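You operate a simulated robot arm through the tools that you are given. There is no shell and no other tool.

Carry out the task below with a simulated robot arm. There is one attempt and no reset: what you move stays moved.

JOB
Iron the creases out of the towel once the iron's lamp is green.
Fine: plug it into the socket marked iron before switching on; iron back on its rest, socket off. Set down upright: steam iron. What is to be rubbed or washed off counts as gone when no trace of it is left.

The check looks at the end state, three seconds after you hand in, the way a careful person would. Anything else that was tipped, shoved, dropped, spilled or broken makes it a failure. Flat cloth is picked up by pressing the open fingertips on it (5 to 10 N) and closing them slowly along it; thin cloth reads only 2 to 8 mm in the jaws.

ROBOT AND FRAMES
A 7-joint arm with a two-finger parallel gripper, fixed in place. Base frame: the origin is on the floor under the middle of its stand, x ahead of it, y to its left, z up. Units: m, degrees, N and s.
It reaches about 1.372 m from its shoulder. Its first joint turns from -149.0 to 149.0 degrees. Payload 3.43 kg.
The tool frame sits at the grasp point between the pads (the TCP): z along the fingers, y along the line on which they close. The tips reach 0.03 m beyond it. Largest opening 0.094 m; finger width 0.028, thickness 0.01; the body of the gripper, 0.05 by 0.096 m, starts 0.055 m behind the TCP.
Orientation is that of the tool frame in the base frame, as a unit quaternion [x, y, z, w]. With the fingers straight down and closing along the base's y, the tool's x points along the base's -x, its y along +y and its z along -z.

CONTROLS
- The arm moves only by the tool nudge_tool. Its argument "plan" is a list of rows, each an object (a shift or turn left out is 0, a gripper value left out holds the last) with "delta_pos": the shift along the tool's x, y, z in units of 250 mm (1.0 is 250 mm), a list of three; "turn": the turn, a rotation vector about the tool's x, y, z in units of 60 degrees (1.0 is 60 degrees), a list of three; "hand": the finger opening in m, from 0 to 0.094. In form: [{"delta_pos": [tx, ty, tz], "turn": [wx, wy, wz], "hand": hand}, ...]. A call has 1 to 20 rows; each row is the pose to reach, as a shift and turn from the pose commanded when the call began, along the tool's axes at that moment. A call with a number of a shift or a turn outside -1 to 1 is refused whole. A row lasts 0.2 s, in which the tool goes at most 0.05 m and 8.6 degrees; a call with a longer step from one row to the next is refused whole, and so is a gripper value outside its range. Where a pose cannot be reached the arm comes as near as it can. A force on the tool above 40 N (or 10 N above the force at the start of the call, whichever is more), or a blocked arm, ends the call early, and 0.2 s more pass. Each finger travels about 0.045 m/s and halts on what it meets, pressing with about 25 N; the grip force reading is that of the motor and also rises with nothing between the fingers. The clock runs only during rows and for 0.2 s after the last one: add rows that repeat a pose to give the fingers time. The reply holds the time, the measured pose of the TCP, the force on the tool along the base axes, the opening and the grip force, in the units named above and with some noise, with the torque about the TCP (base axes, N m) and any sound that the robot's microphone picked up.
- Cameras (640 x 400 px; columns grow to the right, rows downward): "scene" is fixed at [0.4006, 0.4995, 1.373]; the picture's right is [-0.98, -0.22, 0.00], its down [-0.11, 0.51, -0.85] and it looks along [0.19, -0.83, -0.52] (base axes); focal length 318 px, centre (320, 200). "wrist" rides on the gripper at [0.076, 0.014, -0.102] in the tool frame; the picture's right is [-0.18, 0.98, 0.00], its down [-0.75, -0.14, -0.64] and it looks along [-0.63, -0.12, 0.77] (tool axes); focal length 243 px, centre (320, 200). There is no depth. A picture from a camera that has moved, and an enlarged one, comes with that camera's place and axes in the base frame and with its lens.
- snapshot(camera): a new picture of that camera. The clock stands still meanwhile.
- zoom(camera, box): a new picture of the part [left, top, right, bottom] of that camera's present view, enlarged. The clock stands still meanwhile.
- hand_in(): hands the job in; it is judged then, once.

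Nothing tells you positions but the pictures and the camera data. Unless the task says otherwise, let go and move clear before handing in.

The tools are called after "Request:" by a JSON object that holds its "name" and its "arguments". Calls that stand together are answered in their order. nudge_tool: Moves the arm, as the interface text tells. Its arguments: {"type":"object","properties":{"plan":{"type":"array","items":{"type":"object","properties":{"delta_pos":{"type":"array","items":{"type":"number"}},"turn":{"type":"array","items":{"type":"number"}},"hand":{"type":"number"}}}}},"required":["plan"]} The other tools are called the same way: snapshot (camera) takes a picture; zoom (camera, box) takes an enlarged picture of a part of a camera's view; hand_in () hands the job in.

At the start:

```text
time: 0.0
position: [0.1986, -0.6934, 1.0855]
tcp_rot: [0.0, 1.0, 0.0, 0.001]
force: [0.6, 0.4, -0.2]
torque: [-0.03, 0.01, -0.01]
finger_gap: 0.0939
finger_force: 0.1
```

scene: 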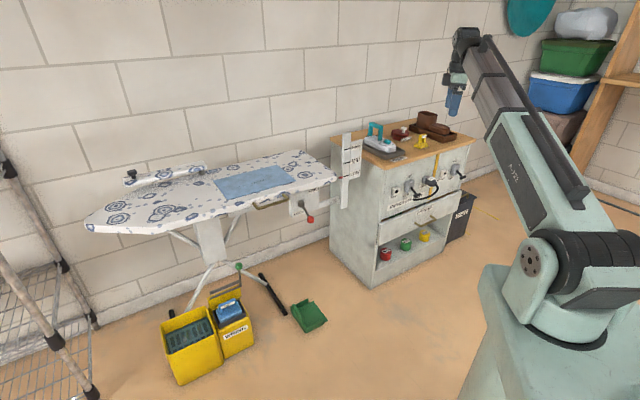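
wrist: 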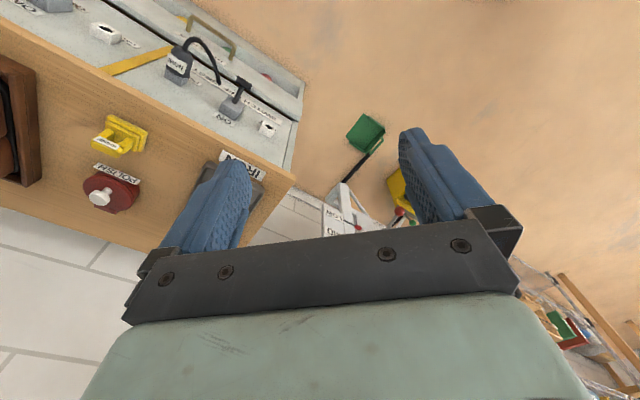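

I see a workbench cabinet with an iron on top, sockets and switches on its front, and an ironing board with a blue towel to the left in the picture. I'll zoom in on each part before moving.

Request:
{"name": "zoom", "arguments": {"camera": "scene", "box": [320, 90, 490, 200]}}

Request:
{"name": "zoom", "arguments": {"camera": "scene", "box": [370, 160, 480, 230]}}

Request:
{"name": "zoom", "arguments": {"camera": "scene", "box": [200, 130, 380, 240]}}

Request:
{"name": "zoom", "arguments": {"camera": "scene", "box": [70, 140, 220, 250]}}

Request:
{"name": "zoom", "arguments": {"camera": "wrist", "box": [0, 0, 320, 200]}}

```text
3.64 times, centred on (405, 145) of scene
camera zoom: at [0.4006, 0.4995, 1.373], right [-0.98, -0.22, 0.0], down [-0.11, 0.51, -0.85], along [0.19, -0.83, -0.52], focal length 1155 px, centre (11, 400)
```

zoom: 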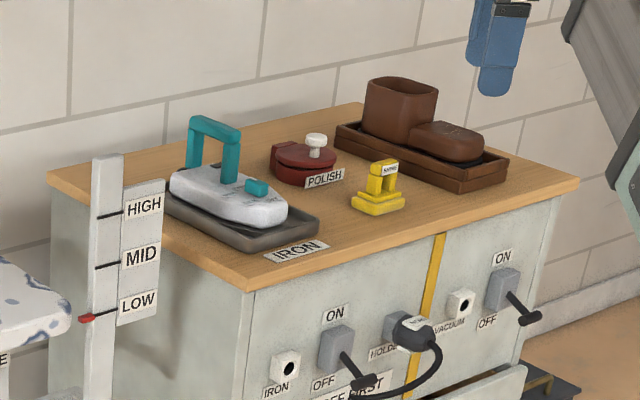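

```text
5.71 times, centred on (425, 195) of scene
camera zoom: at [0.4006, 0.4995, 1.373], right [-0.98, -0.22, 0.0], down [-0.11, 0.51, -0.85], along [0.19, -0.83, -0.52], focal length 1815 px, centre (-280, 229)
```

zoom: 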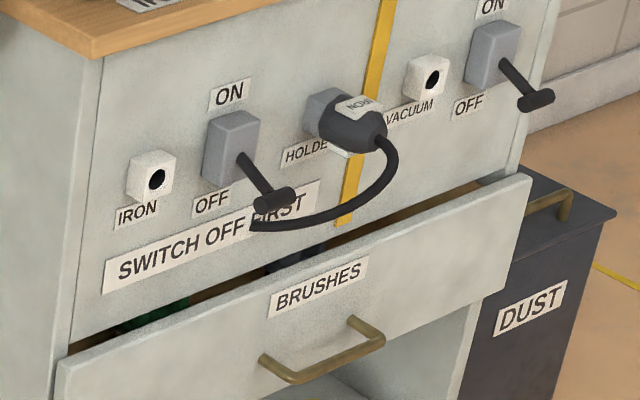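

```text
3.56 times, centred on (290, 185) of scene
camera zoom: at [0.4006, 0.4995, 1.373], right [-0.98, -0.22, 0.0], down [-0.11, 0.51, -0.85], along [0.19, -0.83, -0.52], focal length 1129 px, centre (427, 253)
```

zoom: 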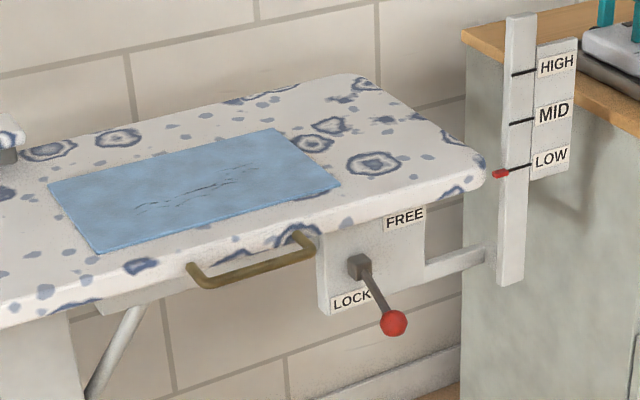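

```text
3.64 times, centred on (145, 195) of scene
camera zoom: at [0.4006, 0.4995, 1.373], right [-0.98, -0.22, 0.0], down [-0.11, 0.51, -0.85], along [0.19, -0.83, -0.52], focal length 1155 px, centre (956, 218)
```

zoom: 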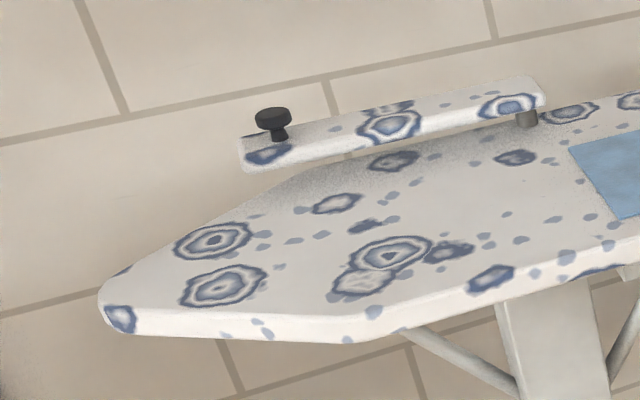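

```text
2.00 times, centred on (160, 100) of wrist
camera zoom: at [0.1232, -0.6794, 1.1876], right [0.18, 0.98, 0.0], down [0.75, -0.14, 0.64], along [0.63, -0.12, -0.77], focal length 485 px, centre (640, 400)
```

zoom: 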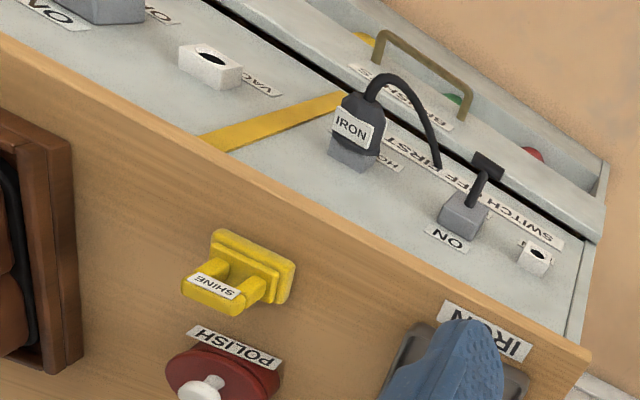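

The cabinet front is turned about 45° to the base axes. Triangulating from both cameras puts the table's front-left corner near (0.40, -0.785, 0.765) and the plug near (0.17, -0.975, 0.635). I'll first move in free space to look at the board and towel.

Request:
{"name": "nudge_tool", "arguments": {"plan": [{"delta_pos": [-0.086, 0.14, 0]}, {"delta_pos": [-0.171, 0.28, 0]}, {"delta_pos": [-0.257, 0.42, 0]}, {"delta_pos": [-0.343, 0.56, 0]}, {"delta_pos": [-0.429, 0.7, 0]}, {"delta_pos": [-0.514, 0.84, 0]}, {"delta_pos": [-0.6, 0.98, 0]}]}}

Request:
{"name": "snapshot", "arguments": {"camera": "wrist"}}

Request:
{"name": "snapshot", "arguments": {"camera": "scene"}}

```text
time: 1.6
position: [0.3548, -0.4568, 1.066]
tcp_rot: [0.001, 1.0, -0.005, 0.004]
force: [-0.2, -0.4, -0.3]
torque: [0.01, -0.01, 0.0]
finger_gap: 0.0941
finger_force: 0.0
out of reach, approached as far as the arm can: row 5, 6, 7
```

```text
taken
camera wrist: at [0.2793, -0.4409, 1.1678], right [0.19, 0.98, -0.01], down [0.75, -0.13, 0.65], along [0.64, -0.13, -0.76], focal length 243 px, centre (320, 200)
```

wrist: 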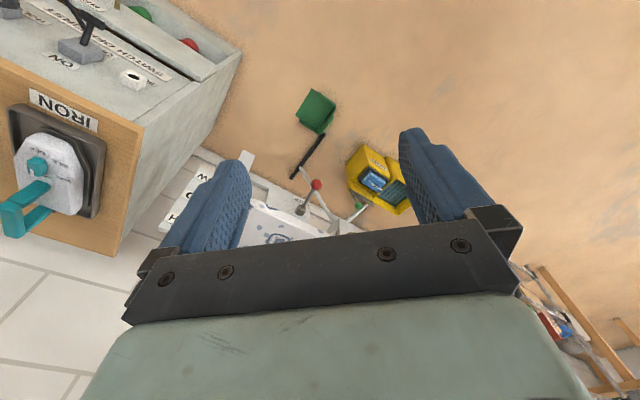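

```text
taken
```

scene: 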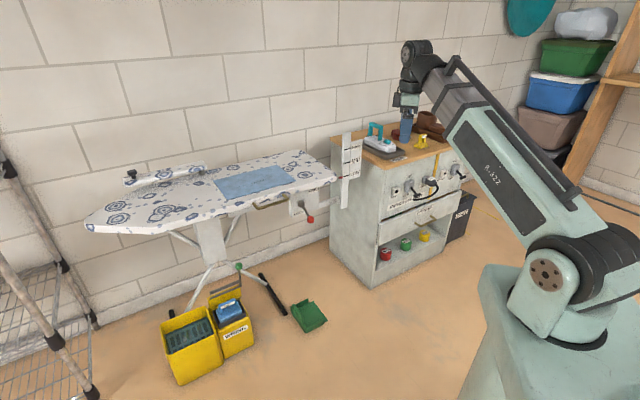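

The red ball of the board's lock lever comes out at about (0.67, -0.53, 0.63), and the towel sits roughly around (0.92, -0.62). I'll zoom in on the iron, the sockets and the board from here.

Request:
{"name": "zoom", "arguments": {"camera": "wrist", "box": [0, 60, 160, 260]}}

Request:
{"name": "zoom", "arguments": {"camera": "wrist", "box": [0, 0, 240, 150]}}

Request:
{"name": "zoom", "arguments": {"camera": "wrist", "box": [150, 140, 420, 260]}}

Request:
{"name": "zoom", "arguments": {"camera": "scene", "box": [340, 110, 460, 185]}}

Request:
{"name": "zoom", "arguments": {"camera": "scene", "box": [210, 155, 310, 218]}}

```text
2.00 times, centred on (80, 160) of wrist
camera zoom: at [0.2793, -0.4409, 1.1678], right [0.19, 0.98, -0.01], down [0.75, -0.13, 0.65], along [0.64, -0.13, -0.76], focal length 485 px, centre (800, 280)
```

zoom: 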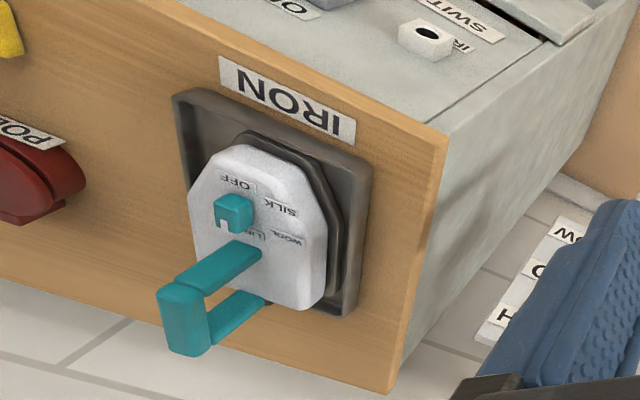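

```text
2.67 times, centred on (120, 75) of wrist
camera zoom: at [0.2793, -0.4409, 1.1678], right [0.19, 0.98, -0.01], down [0.75, -0.13, 0.65], along [0.64, -0.13, -0.76], focal length 647 px, centre (853, 533)
```

zoom: 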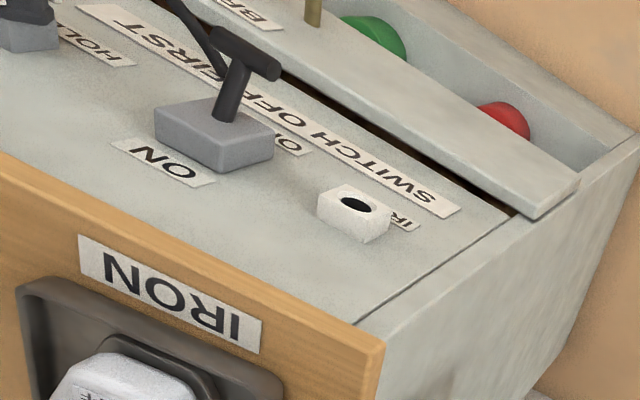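

```text
2.37 times, centred on (285, 200) of wrist
camera zoom: at [0.2793, -0.4409, 1.1678], right [0.19, 0.98, -0.01], down [0.75, -0.13, 0.65], along [0.64, -0.13, -0.76], focal length 575 px, centre (403, 200)
```

zoom: 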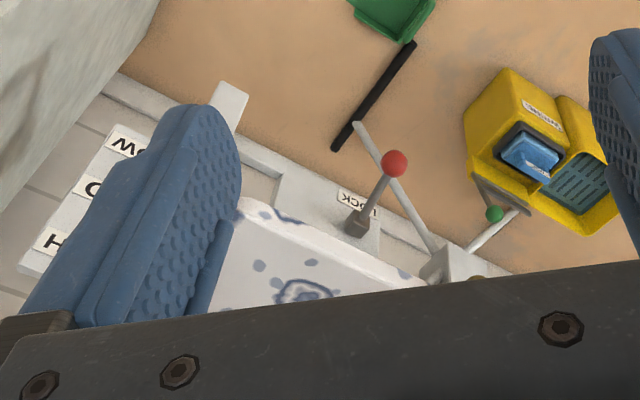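

```text
5.33 times, centred on (400, 148) of scene
camera zoom: at [0.4006, 0.4995, 1.373], right [-0.98, -0.22, 0.0], down [-0.11, 0.51, -0.85], along [0.19, -0.83, -0.52], focal length 1694 px, centre (-107, 480)
```

zoom: 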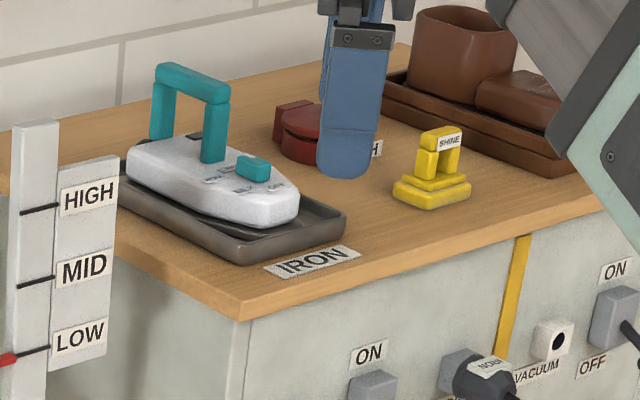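

```text
6.35 times, centred on (260, 186) of scene
camera zoom: at [0.4006, 0.4995, 1.373], right [-0.98, -0.22, 0.0], down [-0.11, 0.51, -0.85], along [0.19, -0.83, -0.52], focal length 2016 px, centre (701, 286)
```

zoom: 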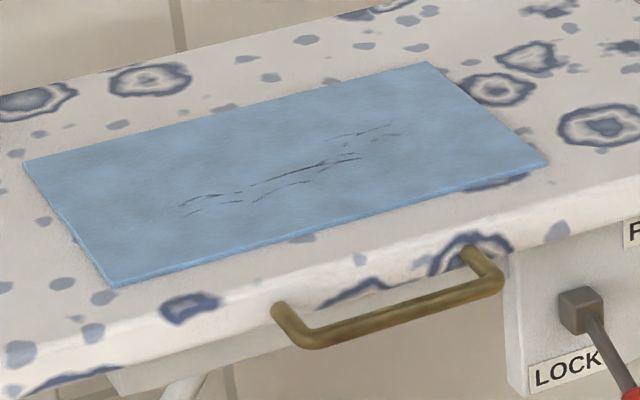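

The iron has a teal knob on top with labels (OFF, SILK, WOOL and so on). I'll zoom in further on it before planning.

Request:
{"name": "zoom", "arguments": {"camera": "wrist", "box": [40, 125, 90, 165]}}

Request:
{"name": "zoom", "arguments": {"camera": "scene", "box": [360, 115, 410, 160]}}

```text
10.00 times, centred on (65, 145) of wrist
camera zoom: at [0.2793, -0.4409, 1.1678], right [0.19, 0.98, -0.01], down [0.75, -0.13, 0.65], along [0.64, -0.13, -0.76], focal length 2426 px, centre (2870, 750)
```

zoom: 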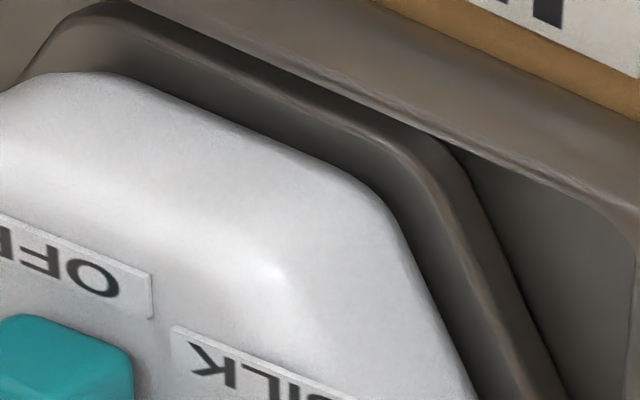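

```text
8.89 times, centred on (385, 138) of scene
camera zoom: at [0.4006, 0.4995, 1.373], right [-0.98, -0.22, 0.0], down [-0.11, 0.51, -0.85], along [0.19, -0.83, -0.52], focal length 2823 px, centre (-258, 756)
```

zoom: 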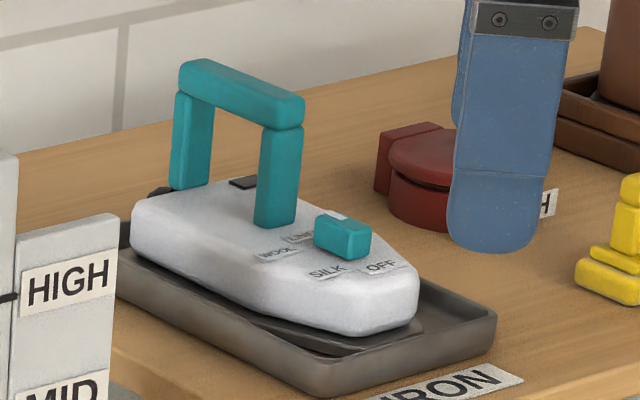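

Request:
{"name": "zoom", "arguments": {"camera": "wrist", "box": [15, 135, 75, 195]}}

Request:
{"name": "zoom", "arguments": {"camera": "scene", "box": [374, 130, 402, 150]}}

```text
6.67 times, centred on (45, 165) of wrist
camera zoom: at [0.2793, -0.4409, 1.1678], right [0.19, 0.98, -0.01], down [0.75, -0.13, 0.65], along [0.64, -0.13, -0.76], focal length 1618 px, centre (2153, 433)
```

zoom: 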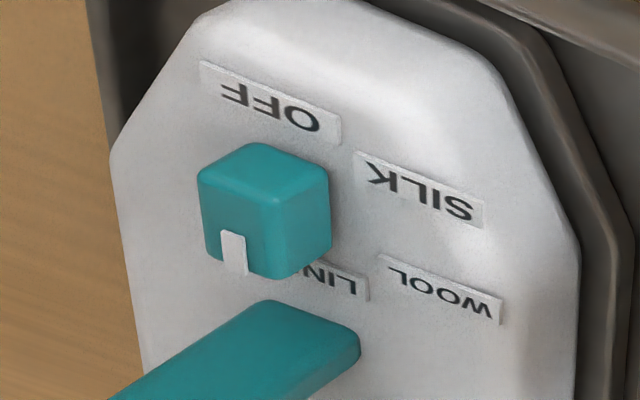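

```text
16.00 times, centred on (388, 140) of scene
camera zoom: at [0.4006, 0.4995, 1.373], right [-0.98, -0.22, 0.0], down [-0.11, 0.51, -0.85], along [0.19, -0.83, -0.52], focal length 5082 px, centre (-768, 1160)
```

zoom: 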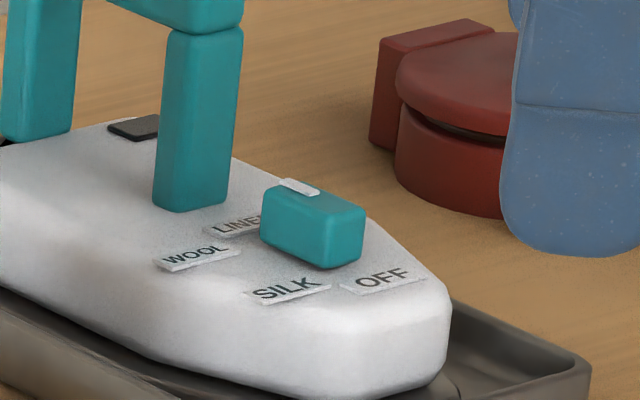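

The dial marker points away from OFF, toward the LINEN side, and the dark patch behind the front handle post looks like the unlit lamp. I'll move back in front of the cabinet and start turning the gripper to face the sockets.

Request:
{"name": "nudge_tool", "arguments": {"plan": [{"delta_pos": [0.09, -0.14, 0.03]}, {"delta_pos": [0.18, -0.28, 0.06]}, {"delta_pos": [0.27, -0.42, 0.1]}, {"delta_pos": [0.36, -0.56, 0.14]}, {"delta_pos": [0.45, -0.7, 0.18]}, {"delta_pos": [0.54, -0.84, 0.22]}, {"delta_pos": [0.64, -0.96, 0.26]}, {"delta_pos": [0.74, -1.0, 0.3]}]}}

Request:
{"name": "nudge_tool", "arguments": {"plan": [{"turn": [0.042, -0.101, 0.042]}, {"turn": [0.084, -0.202, 0.084]}, {"turn": [0.126, -0.303, 0.126]}, {"turn": [0.168, -0.404, 0.168]}, {"turn": [0.21, -0.505, 0.21]}, {"turn": [0.252, -0.606, 0.252]}, {"turn": [0.293, -0.7076, 0.293]}]}}

Request:
{"name": "snapshot", "arguments": {"camera": "wrist"}}

Request:
{"name": "snapshot", "arguments": {"camera": "scene"}}

```text
time: 3.4
position: [0.1701, -0.7062, 0.9919]
tcp_rot: [0.0, 1.0, 0.0, 0.0]
force: [0.7, -0.3, -0.4]
torque: [-0.02, 0.0, 0.01]
finger_gap: 0.094
finger_force: 0.0
```

```text
time: 5.0
position: [0.1687, -0.7065, 0.99]
tcp_rot: [0.15, 0.909, -0.15, 0.36]
force: [0.4, -0.4, 0.0]
torque: [-0.02, 0.0, -0.02]
finger_gap: 0.0941
finger_force: 0.1
```

```text
taken
camera wrist: at [0.0594, -0.642, 1.0071], right [0.5, 0.86, -0.03], down [0.08, -0.01, 1.0], along [0.86, -0.5, -0.07], focal length 243 px, centre (320, 200)
```

wrist: 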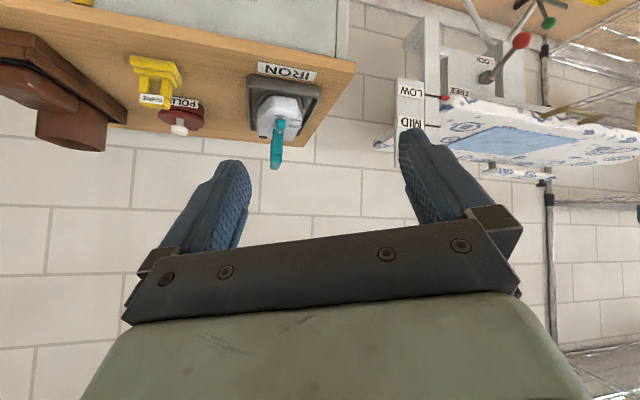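

```text
taken
```

scene: 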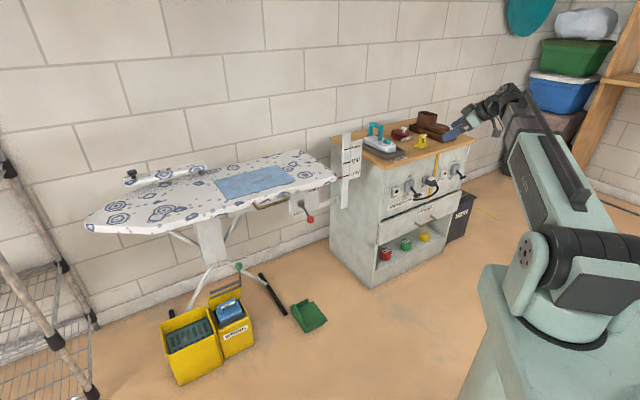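

The half-turn worked, and this view also shows the board and table from another angle. I'll zoom to triangulate the towel and iron positions.

Request:
{"name": "zoom", "arguments": {"camera": "wrist", "box": [380, 60, 640, 200]}}

Request:
{"name": "zoom", "arguments": {"camera": "wrist", "box": [100, 30, 340, 190]}}

Request:
{"name": "zoom", "arguments": {"camera": "wrist", "box": [230, 60, 330, 180]}}

```text
2.46 times, centred on (510, 130) of wrist
camera zoom: at [0.0594, -0.642, 1.0071], right [0.5, 0.86, -0.03], down [0.08, -0.01, 1.0], along [0.86, -0.5, -0.07], focal length 597 px, centre (-148, 372)
```

zoom: 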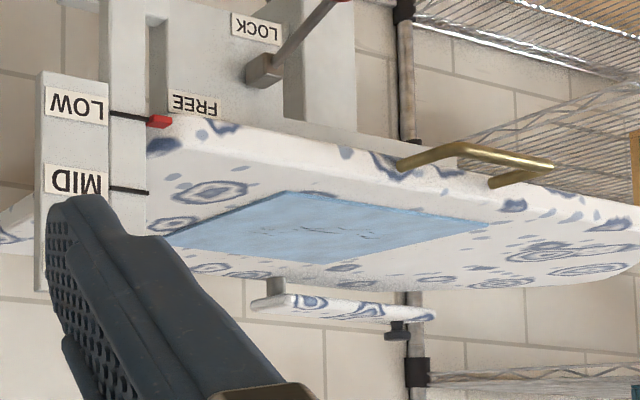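

```text
2.50 times, centred on (220, 110) of wrist
camera zoom: at [0.0594, -0.642, 1.0071], right [0.5, 0.86, -0.03], down [0.08, -0.01, 1.0], along [0.86, -0.5, -0.07], focal length 606 px, centre (570, 425)
```

zoom: 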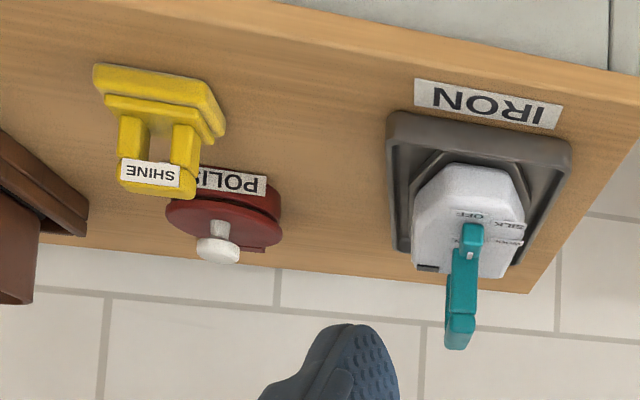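

```text
3.33 times, centred on (280, 120) of wrist
camera zoom: at [0.0594, -0.642, 1.0071], right [0.5, 0.86, -0.03], down [0.08, -0.01, 1.0], along [0.86, -0.5, -0.07], focal length 809 px, centre (453, 467)
```

zoom: 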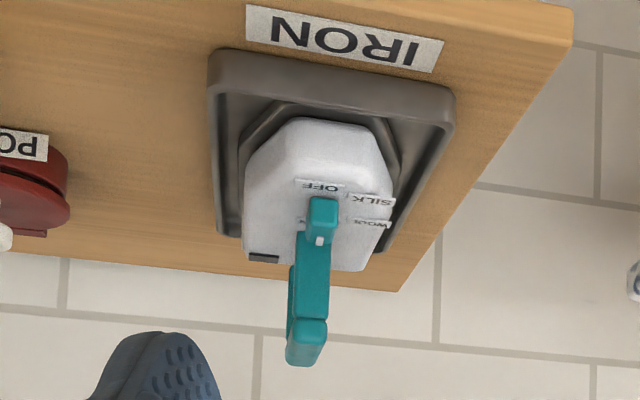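

The board top comes out near z = 0.79 and the towel centre near (0.87, -0.52). The iron's handle bar is near (0.46, -0.985, 0.885), running perpendicular to the cabinet front. I'll finish turning so the fingers point horizontally at the cabinet front.

Request:
{"name": "nudge_tool", "arguments": {"plan": [{"turn": [0.042, -0.101, 0.042]}, {"turn": [0.084, -0.202, 0.084]}, {"turn": [0.126, -0.303, 0.126]}, {"turn": [0.168, -0.404, 0.168]}, {"turn": [0.21, -0.505, 0.21]}, {"turn": [0.252, -0.606, 0.252]}, {"turn": [0.293, -0.7076, 0.293]}]}}

Request:
{"name": "snapshot", "arguments": {"camera": "wrist"}}

Request:
{"name": "snapshot", "arguments": {"camera": "scene"}}

```text
time: 6.6
position: [0.1682, -0.7056, 0.9903]
tcp_rot: [0.271, 0.652, -0.271, 0.654]
force: [-0.4, 0.0, 0.0]
torque: [-0.02, -0.01, 0.02]
finger_gap: 0.0938
finger_force: 0.1
```

```text
taken
camera wrist: at [0.1074, -0.6239, 0.9147], right [0.7, 0.69, 0.19], down [-0.56, 0.36, 0.75], along [0.46, -0.63, 0.63], focal length 243 px, centre (320, 200)
```

wrist: 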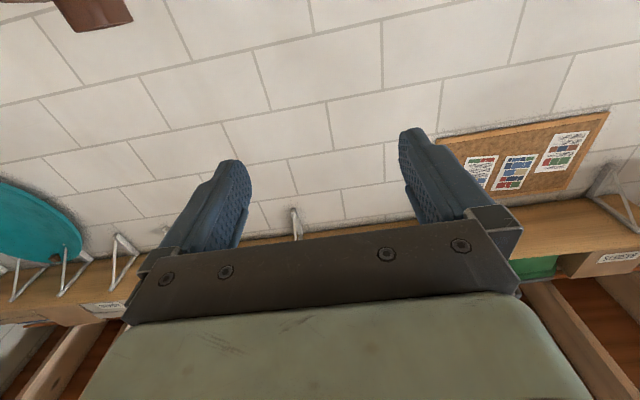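

```text
taken
```

scene: 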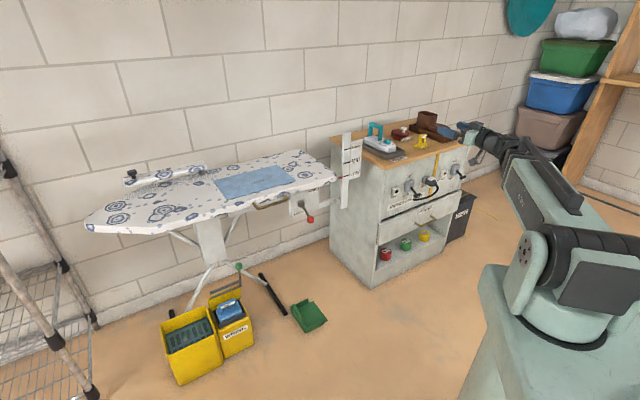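

The gripper now points horizontally at the cabinet front, with the camera beneath it. I'll slide sideways to the plug and down, staying about 0.2 m out from the front.

Request:
{"name": "nudge_tool", "arguments": {"plan": [{"delta_pos": [0.128, -0.107, 0]}, {"delta_pos": [0.257, -0.214, 0]}, {"delta_pos": [0.386, -0.321, 0]}, {"delta_pos": [0.514, -0.428, 0]}, {"delta_pos": [0.643, -0.536, 0]}, {"delta_pos": [0.771, -0.643, 0]}, {"delta_pos": [0.9, -0.75, 0]}]}}

Request:
{"name": "snapshot", "arguments": {"camera": "wrist"}}

Request:
{"name": "snapshot", "arguments": {"camera": "scene"}}

```text
time: 8.2
position: [0.0357, -0.8389, 0.7655]
tcp_rot: [0.271, 0.653, -0.271, 0.653]
force: [0.3, 0.1, -0.2]
torque: [-0.02, 0.0, 0.02]
finger_gap: 0.0939
finger_force: 0.2
```

```text
taken
camera wrist: at [-0.026, -0.7566, 0.6894], right [0.69, 0.7, 0.18], down [-0.55, 0.35, 0.75], along [0.46, -0.62, 0.63], focal length 243 px, centre (320, 200)
```

wrist: 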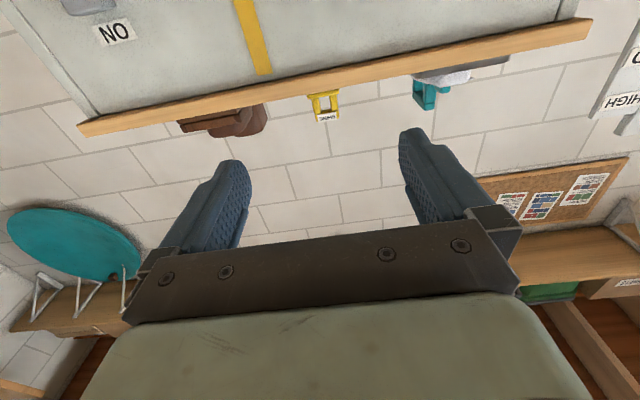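

```text
taken
```

scene: 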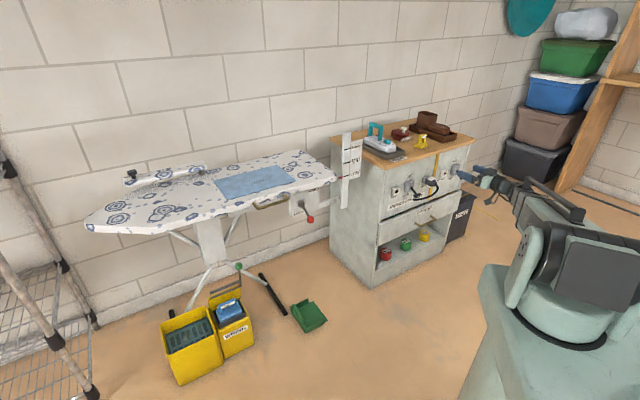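

The camera is still looking over the top of the sockets. I'll lower to plug height while staying 0.2 m out.

Request:
{"name": "nudge_tool", "arguments": {"plan": [{"delta_pos": [0.18, 0, 0]}, {"delta_pos": [0.36, 0, 0]}, {"delta_pos": [0.52, 0, 0]}]}}

Request:
{"name": "snapshot", "arguments": {"camera": "wrist"}}

Request:
{"name": "zoom", "arguments": {"camera": "scene", "box": [370, 140, 530, 240]}}

```text
time: 9.0
position: [0.0357, -0.8381, 0.6365]
tcp_rot: [0.27, 0.653, -0.271, 0.654]
force: [-0.7, 0.6, 0.0]
torque: [0.0, -0.01, 0.01]
finger_gap: 0.0938
finger_force: 0.1
```

```text
taken
camera wrist: at [-0.0251, -0.7562, 0.5599], right [0.69, 0.7, 0.18], down [-0.55, 0.36, 0.75], along [0.46, -0.62, 0.63], focal length 243 px, centre (320, 200)
```

wrist: 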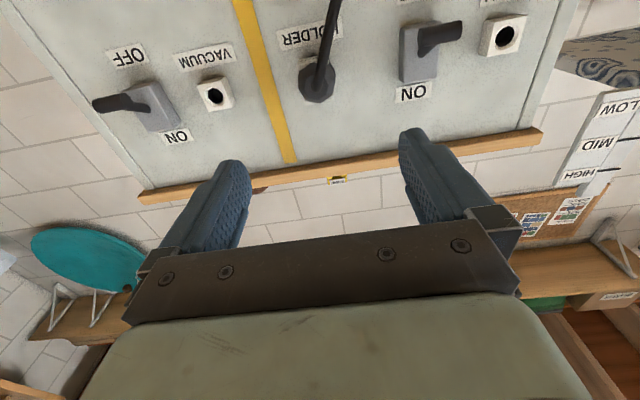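

```text
4.00 times, centred on (450, 190) of scene
camera zoom: at [0.4006, 0.4995, 1.373], right [-0.98, -0.22, 0.0], down [-0.11, 0.51, -0.85], along [0.19, -0.83, -0.52], focal length 1270 px, centre (-200, 240)
```

zoom: 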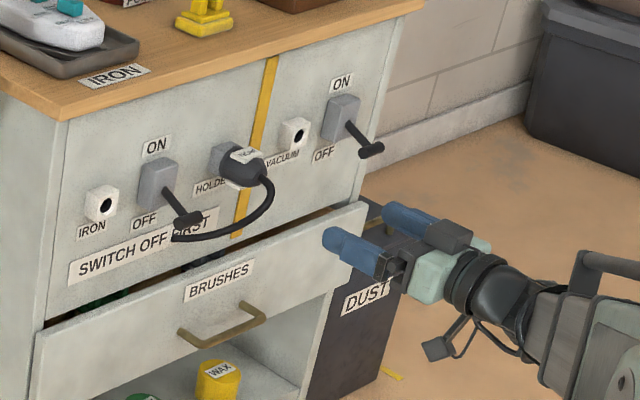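

The plug looks almost exactly on the gripper's axis, with its cord end about 0.06 m out from the table edge and z around 0.63. I'll zoom in for size and alignment.

Request:
{"name": "zoom", "arguments": {"camera": "wrist", "box": [200, 0, 540, 180]}}

Request:
{"name": "zoom", "arguments": {"camera": "scene", "box": [380, 165, 450, 210]}}

Request:
{"name": "zoom", "arguments": {"camera": "scene", "box": [415, 170, 445, 195]}}

```text
1.88 times, centred on (370, 90) of wrist
camera zoom: at [-0.0251, -0.7562, 0.5599], right [0.69, 0.7, 0.18], down [-0.55, 0.36, 0.75], along [0.46, -0.62, 0.63], focal length 457 px, centre (226, 407)
```

zoom: 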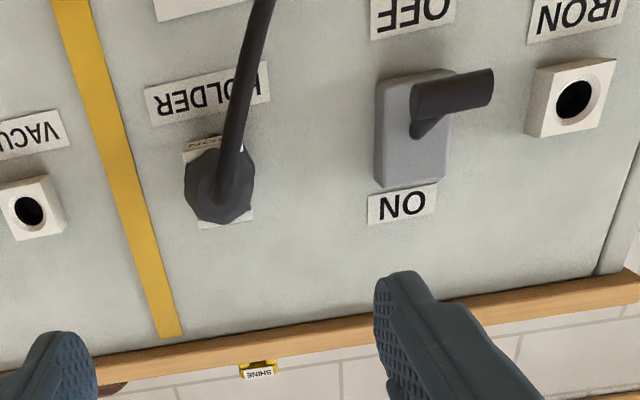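

```text
8.89 times, centred on (415, 188) of scene
camera zoom: at [0.4006, 0.4995, 1.373], right [-0.98, -0.22, 0.0], down [-0.11, 0.51, -0.85], along [0.19, -0.83, -0.52], focal length 2823 px, centre (-524, 311)
```

zoom: 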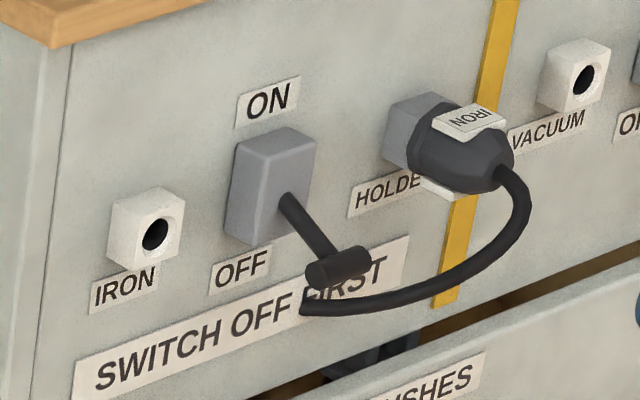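

```text
16.00 times, centred on (430, 182) of scene
camera zoom: at [0.4006, 0.4995, 1.373], right [-0.98, -0.22, 0.0], down [-0.11, 0.51, -0.85], along [0.19, -0.83, -0.52], focal length 5082 px, centre (-1440, 480)
```

zoom: 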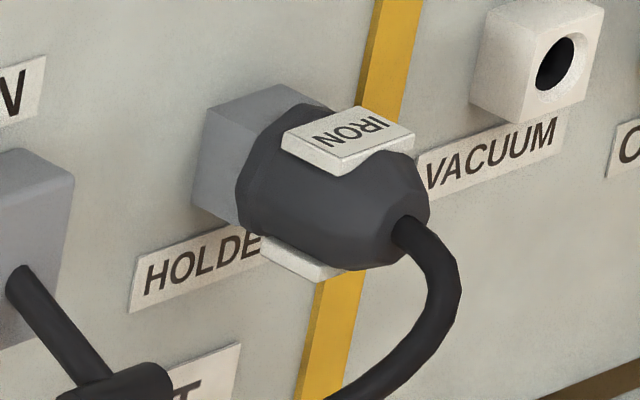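

The plug end is at tool-frame (0.008, -0.003, 0.161). Its body is about 45 mm wide and 53 mm long, the sides are free, and the IRON socket is 0.208 m to +y at the same height. I'll advance with open fingers around the plug body.

Request:
{"name": "nudge_tool", "arguments": {"plan": [{"delta_pos": [0.03, -0.012, 0.12], "hand": 0.09}, {"delta_pos": [0.032, -0.012, 0.24]}, {"delta_pos": [0.032, -0.012, 0.36]}, {"delta_pos": [0.032, -0.012, 0.46]}, {"delta_pos": [0.032, -0.012, 0.54]}]}}

Request:
{"name": "snapshot", "arguments": {"camera": "wrist"}}

Request:
{"name": "zoom", "arguments": {"camera": "scene", "box": [380, 150, 480, 212]}}

```text
time: 10.2
position: [0.1305, -0.9362, 0.6283]
tcp_rot: [0.27, 0.653, -0.271, 0.654]
force: [0.1, -0.7, -0.5]
torque: [-0.02, 0.01, 0.0]
finger_gap: 0.0901
finger_force: 0.0
```

```text
taken
camera wrist: at [0.0685, -0.8547, 0.5527], right [0.69, 0.7, 0.18], down [-0.55, 0.35, 0.75], along [0.46, -0.63, 0.63], focal length 243 px, centre (320, 200)
```

wrist: 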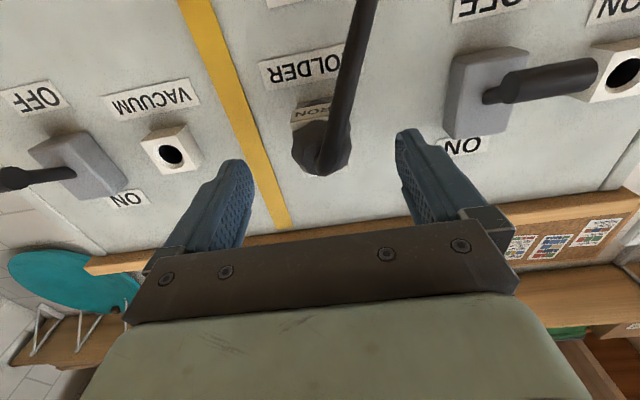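

```text
6.40 times, centred on (430, 181) of scene
camera zoom: at [0.4006, 0.4995, 1.373], right [-0.98, -0.22, 0.0], down [-0.11, 0.51, -0.85], along [0.19, -0.83, -0.52], focal length 2033 px, centre (-384, 322)
```

zoom: 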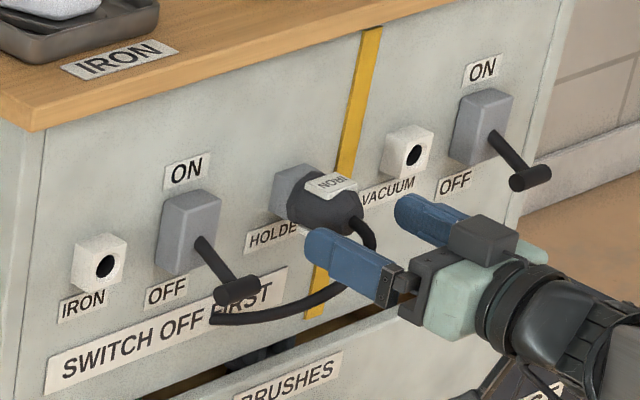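

The plug is centred between the fingers. I'll go forward the last 45 mm and close on it.

Request:
{"name": "nudge_tool", "arguments": {"plan": [{"delta_pos": [0, 0, 0.06]}, {"delta_pos": [0, 0, 0.12]}, {"delta_pos": [0, 0, 0.18]}, {"delta_pos": [0, 0, 0.18]}]}}

Request:
{"name": "snapshot", "arguments": {"camera": "wrist"}}

Request:
{"name": "zoom", "arguments": {"camera": "scene", "box": [380, 150, 480, 212]}}

```text
time: 11.2
position: [0.1619, -0.9674, 0.6282]
tcp_rot: [0.271, 0.652, -0.271, 0.654]
force: [0.4, -1.0, 0.4]
torque: [0.02, -0.01, -0.01]
finger_gap: 0.09
finger_force: 0.1
```

```text
taken
camera wrist: at [0.1004, -0.8865, 0.5523], right [0.7, 0.69, 0.18], down [-0.55, 0.35, 0.75], along [0.46, -0.63, 0.63], focal length 243 px, centre (320, 200)
```

wrist: 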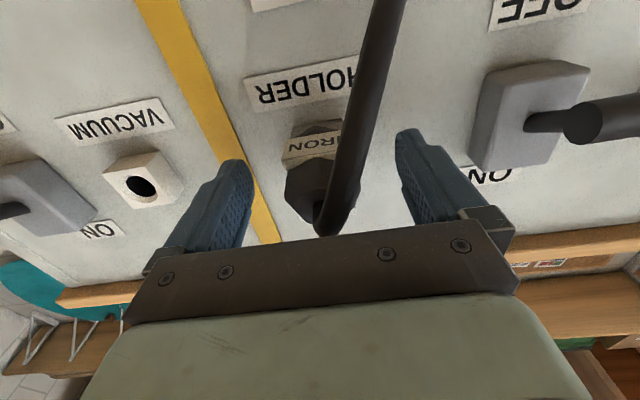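

```text
6.40 times, centred on (430, 181) of scene
camera zoom: at [0.4006, 0.4995, 1.373], right [-0.98, -0.22, 0.0], down [-0.11, 0.51, -0.85], along [0.19, -0.83, -0.52], focal length 2033 px, centre (-384, 322)
```

zoom: 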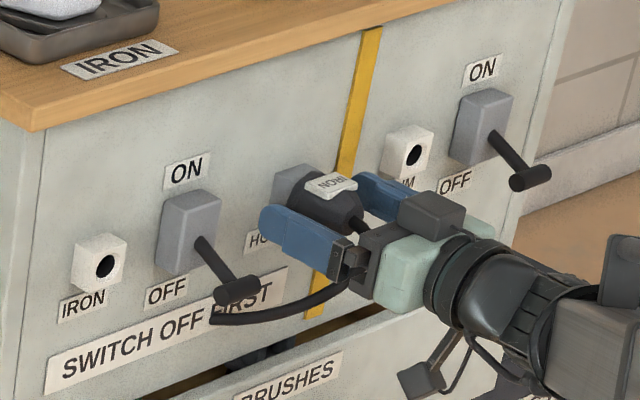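

Fingers straddle the plug body and there is no contact force. Closing now.

Request:
{"name": "nudge_tool", "arguments": {"plan": [{"hand": 0.06}, {"hand": 0.03}, {"hand": 0.03}, {"hand": 0.03}, {"hand": 0.03}]}}

Request:
{"name": "zoom", "arguments": {"camera": "scene", "box": [380, 150, 480, 212]}}

Request:
{"name": "snapshot", "arguments": {"camera": "wrist"}}

```text
time: 12.4
position: [0.162, -0.9676, 0.6281]
tcp_rot: [0.27, 0.653, -0.27, 0.653]
force: [3.4, 4.5, -0.1]
torque: [-0.08, 0.03, 0.15]
finger_gap: 0.0391
finger_force: 24.9
```

```text
6.40 times, centred on (430, 181) of scene
camera zoom: at [0.4006, 0.4995, 1.373], right [-0.98, -0.22, 0.0], down [-0.11, 0.51, -0.85], along [0.19, -0.83, -0.52], focal length 2033 px, centre (-384, 322)
```

zoom: 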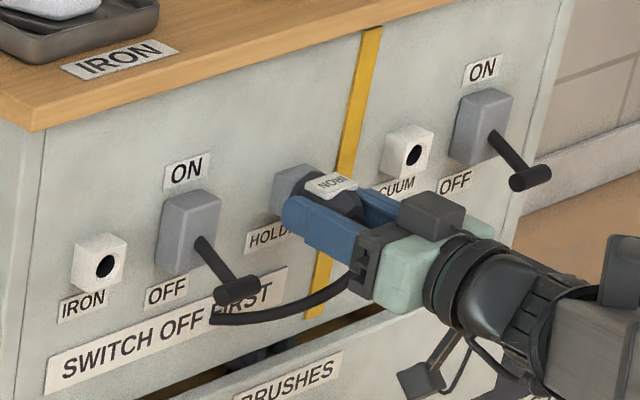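

```text
taken
camera wrist: at [0.1006, -0.8861, 0.5523], right [0.69, 0.7, 0.18], down [-0.55, 0.35, 0.75], along [0.46, -0.62, 0.63], focal length 243 px, centre (320, 200)
```

wrist: 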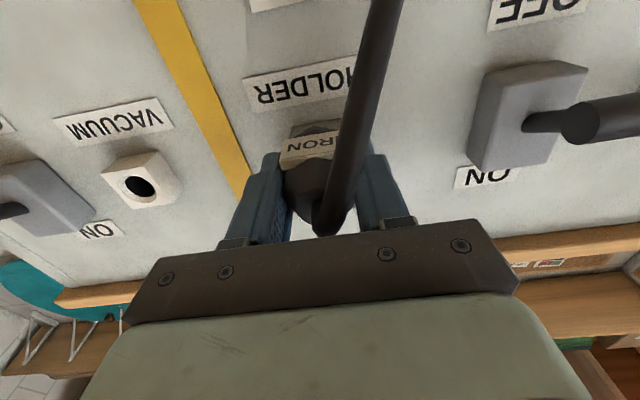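

The plug is gripped (gap 39 mm, 25 N). I'll pull it straight out by 0.12 m.

Request:
{"name": "nudge_tool", "arguments": {"plan": [{"delta_pos": [0, 0.004, -0.04]}, {"delta_pos": [0, 0.004, -0.08]}, {"delta_pos": [0, 0.004, -0.14]}, {"delta_pos": [0, 0.004, -0.2]}, {"delta_pos": [0, 0.004, -0.28]}, {"delta_pos": [0, 0.004, -0.36]}, {"delta_pos": [0, 0.004, -0.44]}, {"delta_pos": [0, 0.004, -0.48]}]}}

Request:
{"name": "zoom", "arguments": {"camera": "scene", "box": [380, 150, 480, 212]}}

Request:
{"name": "snapshot", "arguments": {"camera": "wrist"}}

```text
time: 14.2
position: [0.0776, -0.8826, 0.6272]
tcp_rot: [0.27, 0.654, -0.27, 0.653]
force: [0.3, 0.2, 0.5]
torque: [0.02, -0.02, 0.0]
finger_gap: 0.0389
finger_force: 24.8
```

```text
6.40 times, centred on (430, 181) of scene
camera zoom: at [0.4006, 0.4995, 1.373], right [-0.98, -0.22, 0.0], down [-0.11, 0.51, -0.85], along [0.19, -0.83, -0.52], focal length 2033 px, centre (-384, 322)
```

zoom: 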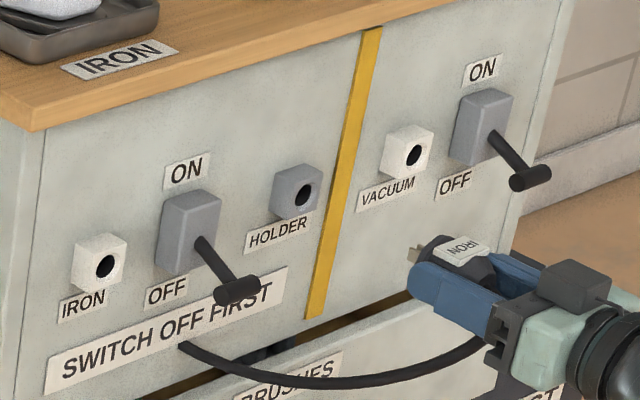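

```text
taken
camera wrist: at [0.0159, -0.8008, 0.5522], right [0.69, 0.7, 0.18], down [-0.55, 0.35, 0.75], along [0.46, -0.63, 0.63], focal length 243 px, centre (320, 200)
```

wrist: 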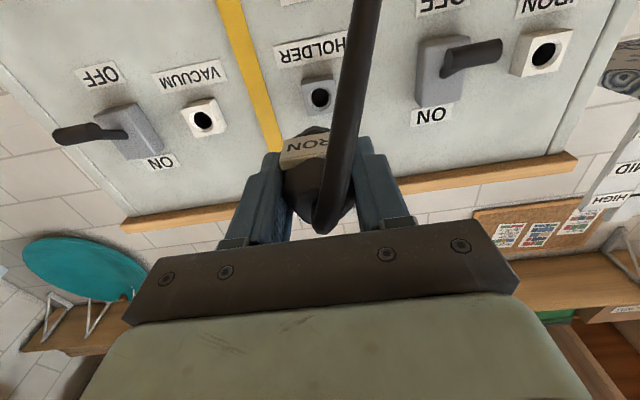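

The plug is out, with a small pin at its nose, and the cord runs to the cabinet. Both cameras give 0.2095 m from the holder hole to the IRON hole at equal height, so I'll move sideways past the lever at this stand-off.

Request:
{"name": "nudge_tool", "arguments": {"plan": [{"delta_pos": [0, 0.14, 0]}, {"delta_pos": [0, 0.28, 0]}, {"delta_pos": [0, 0.42, 0]}, {"delta_pos": [0, 0.56, 0]}, {"delta_pos": [0, 0.7, 0]}, {"delta_pos": [0, 0.8, 0]}, {"delta_pos": [0, 0.834, 0]}, {"delta_pos": [0, 0.834, 0]}]}}

Request:
{"name": "zoom", "arguments": {"camera": "scene", "box": [370, 150, 470, 212]}}

Request:
{"name": "snapshot", "arguments": {"camera": "wrist"}}

```text
time: 16.0
position: [0.2253, -0.7347, 0.6282]
tcp_rot: [0.27, 0.653, -0.271, 0.654]
force: [0.2, -0.9, 0.4]
torque: [0.02, -0.01, 0.02]
finger_gap: 0.0387
finger_force: 25.0
```

```text
6.40 times, centred on (420, 181) of scene
camera zoom: at [0.4006, 0.4995, 1.373], right [-0.98, -0.22, 0.0], down [-0.11, 0.51, -0.85], along [0.19, -0.83, -0.52], focal length 2033 px, centre (-320, 322)
```

zoom: 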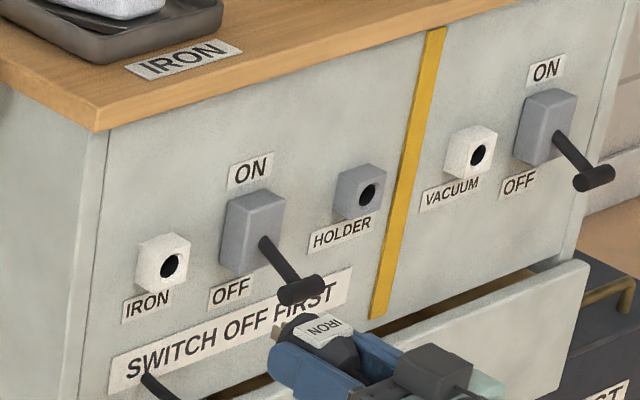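

```text
taken
camera wrist: at [0.1638, -0.6533, 0.5525], right [0.69, 0.69, 0.18], down [-0.55, 0.35, 0.75], along [0.46, -0.63, 0.63], focal length 243 px, centre (320, 200)
```

wrist: 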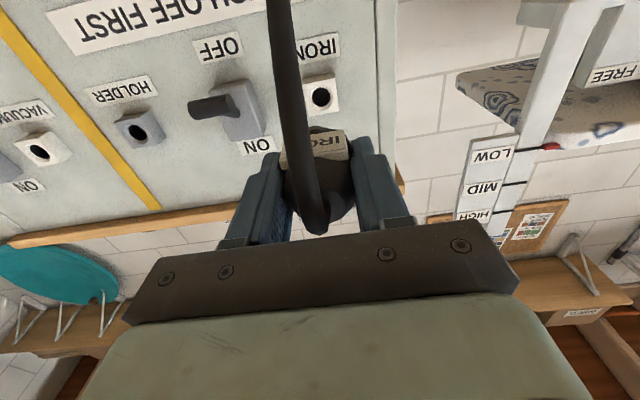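

The IRON hole now appears at the same pixel, (321, 96), where the holder hole was, so it is aligned. I'll push in slowly by the same 0.12 m.

Request:
{"name": "nudge_tool", "arguments": {"plan": [{"delta_pos": [0, 0, 0.1]}, {"delta_pos": [0, 0, 0.2]}, {"delta_pos": [0, 0, 0.27]}]}}

Request:
{"name": "zoom", "arguments": {"camera": "scene", "box": [370, 150, 470, 212]}}

Request:
{"name": "zoom", "arguments": {"camera": "wrist", "box": [220, 20, 420, 240]}}

```text
time: 16.8
position: [0.2725, -0.7831, 0.6286]
tcp_rot: [0.271, 0.652, -0.271, 0.654]
force: [0.7, -0.6, 0.2]
torque: [0.06, 0.0, 0.02]
finger_gap: 0.0389
finger_force: 25.3
```

```text
6.40 times, centred on (420, 181) of scene
camera zoom: at [0.4006, 0.4995, 1.373], right [-0.98, -0.22, 0.0], down [-0.11, 0.51, -0.85], along [0.19, -0.83, -0.52], focal length 2033 px, centre (-320, 322)
```

zoom: 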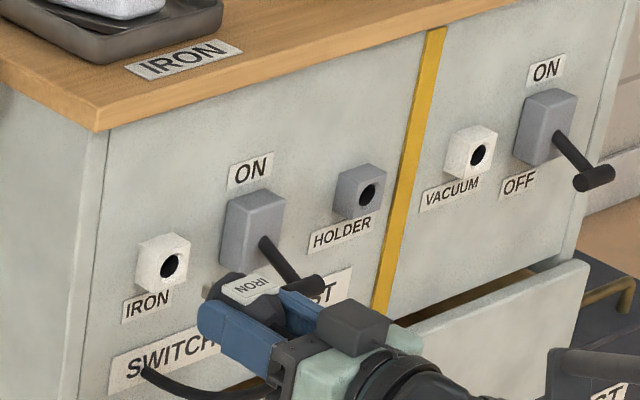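

```text
1.82 times, centred on (320, 130) of wrist
camera zoom: at [0.2113, -0.7012, 0.5519], right [0.7, 0.69, 0.18], down [-0.55, 0.35, 0.75], along [0.46, -0.63, 0.63], focal length 441 px, centre (320, 327)
```

zoom: 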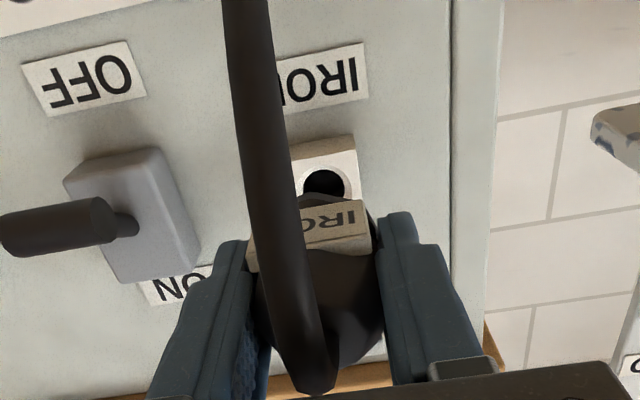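

The hole lies within about 1 mm of the gripper axis. I'll continue inserting with a tiny +y correction.

Request:
{"name": "nudge_tool", "arguments": {"plan": [{"delta_pos": [0, 0.003, 0.05]}, {"delta_pos": [0, 0.003, 0.09]}, {"delta_pos": [0, 0.003, 0.12]}, {"delta_pos": [0, 0.003, 0.15]}, {"delta_pos": [0, 0.003, 0.18]}, {"delta_pos": [0, 0.003, 0.2]}, {"delta_pos": [0, 0.003, 0.21]}]}}

Request:
{"name": "zoom", "arguments": {"camera": "scene", "box": [370, 150, 470, 212]}}

Request:
{"name": "zoom", "arguments": {"camera": "wrist", "box": [220, 20, 420, 240]}}

```text
time: 18.4
position: [0.3089, -0.8196, 0.6278]
tcp_rot: [0.271, 0.653, -0.271, 0.653]
force: [-4.5, 7.3, -1.9]
torque: [-0.03, 0.03, 0.03]
finger_gap: 0.0388
finger_force: 24.4
```

```text
6.40 times, centred on (420, 181) of scene
camera zoom: at [0.4006, 0.4995, 1.373], right [-0.98, -0.22, 0.0], down [-0.11, 0.51, -0.85], along [0.19, -0.83, -0.52], focal length 2033 px, centre (-320, 322)
```

zoom: 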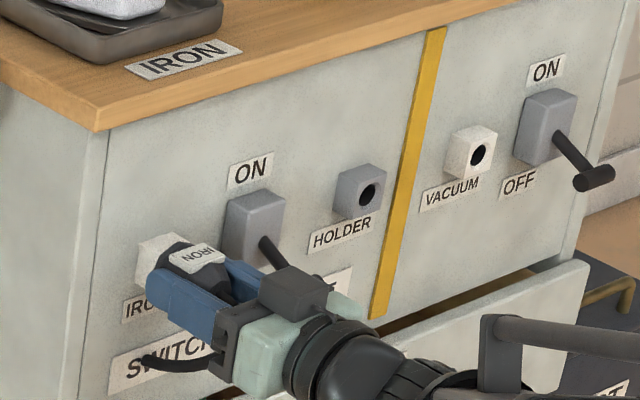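

```text
1.82 times, centred on (320, 130) of wrist
camera zoom: at [0.2484, -0.7373, 0.5525], right [0.7, 0.69, 0.18], down [-0.55, 0.35, 0.75], along [0.46, -0.63, 0.63], focal length 441 px, centre (320, 327)
```

zoom: 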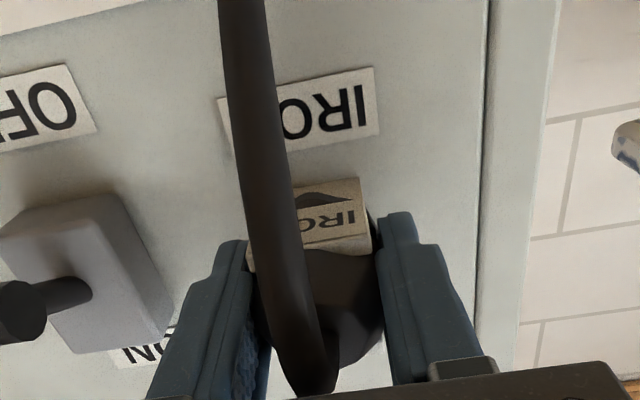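

The plug looks seated; the reaction is about 8 N and the depth matches the holder grasp to within 1 mm. I'll press slightly more to be sure, then check before letting go.

Request:
{"name": "nudge_tool", "arguments": {"plan": [{"delta_pos": [0, 0, 0.008]}, {"delta_pos": [0, 0, 0.014]}, {"delta_pos": [0, 0, 0.014]}]}}

Request:
{"name": "zoom", "arguments": {"camera": "scene", "box": [385, 170, 425, 205]}}

```text
time: 19.2
position: [0.3113, -0.8204, 0.6287]
tcp_rot: [0.271, 0.653, -0.271, 0.653]
force: [-24.6, 26.5, -0.1]
torque: [-0.13, -0.1, 0.15]
finger_gap: 0.0396
finger_force: 25.6
```

```text
11.43 times, centred on (405, 188) of scene
camera zoom: at [0.4006, 0.4995, 1.373], right [-0.98, -0.22, 0.0], down [-0.11, 0.51, -0.85], along [0.19, -0.83, -0.52], focal length 3630 px, centre (-651, 343)
```

zoom: 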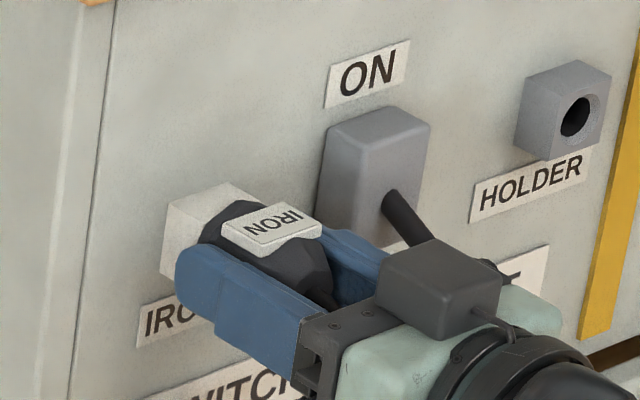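

36 N of axial reaction means it is fully seated. I'll relax the push, open the fingers a little and back straight out.

Request:
{"name": "nudge_tool", "arguments": {"plan": [{"delta_pos": [0, 0, -0.012], "hand": 0.0396}, {"delta_pos": [0, 0, -0.012], "hand": 0.055}, {"delta_pos": [0, 0, -0.012], "hand": 0.062}, {"delta_pos": [0, 0, -0.012], "hand": 0.062}]}}

Request:
{"name": "nudge_tool", "arguments": {"plan": [{"delta_pos": [0, 0, -0.08]}, {"delta_pos": [0, 0, -0.18]}, {"delta_pos": [0, 0, -0.28]}, {"delta_pos": [0, 0, -0.4]}, {"delta_pos": [0, 0, -0.52]}]}}

Request:
{"name": "zoom", "arguments": {"camera": "scene", "box": [370, 150, 470, 212]}}

Request:
{"name": "snapshot", "arguments": {"camera": "wrist"}}

```text
time: 20.2
position: [0.3101, -0.8207, 0.6268]
tcp_rot: [0.27, 0.653, -0.271, 0.654]
force: [-0.3, -0.5, 0.7]
torque: [-0.02, -0.02, 0.01]
finger_gap: 0.062
finger_force: 0.1
```

```text
time: 21.4
position: [0.218, -0.7279, 0.6261]
tcp_rot: [0.271, 0.653, -0.271, 0.653]
force: [-0.7, -0.1, -1.1]
torque: [0.01, 0.01, 0.0]
finger_gap: 0.0618
finger_force: 0.2
```

```text
6.40 times, centred on (420, 181) of scene
camera zoom: at [0.4006, 0.4995, 1.373], right [-0.98, -0.22, 0.0], down [-0.11, 0.51, -0.85], along [0.19, -0.83, -0.52], focal length 2033 px, centre (-320, 322)
```

zoom: 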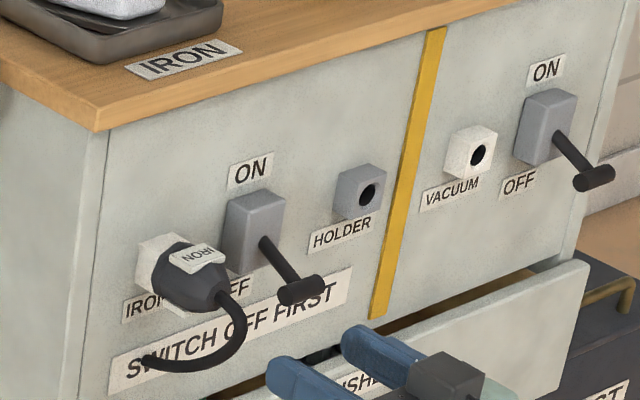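

```text
taken
camera wrist: at [0.1567, -0.6458, 0.5513], right [0.69, 0.7, 0.18], down [-0.55, 0.35, 0.75], along [0.46, -0.63, 0.63], focal length 243 px, centre (320, 200)
```

wrist: 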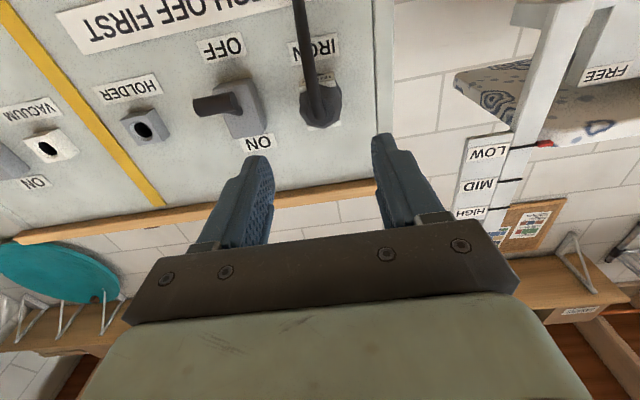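

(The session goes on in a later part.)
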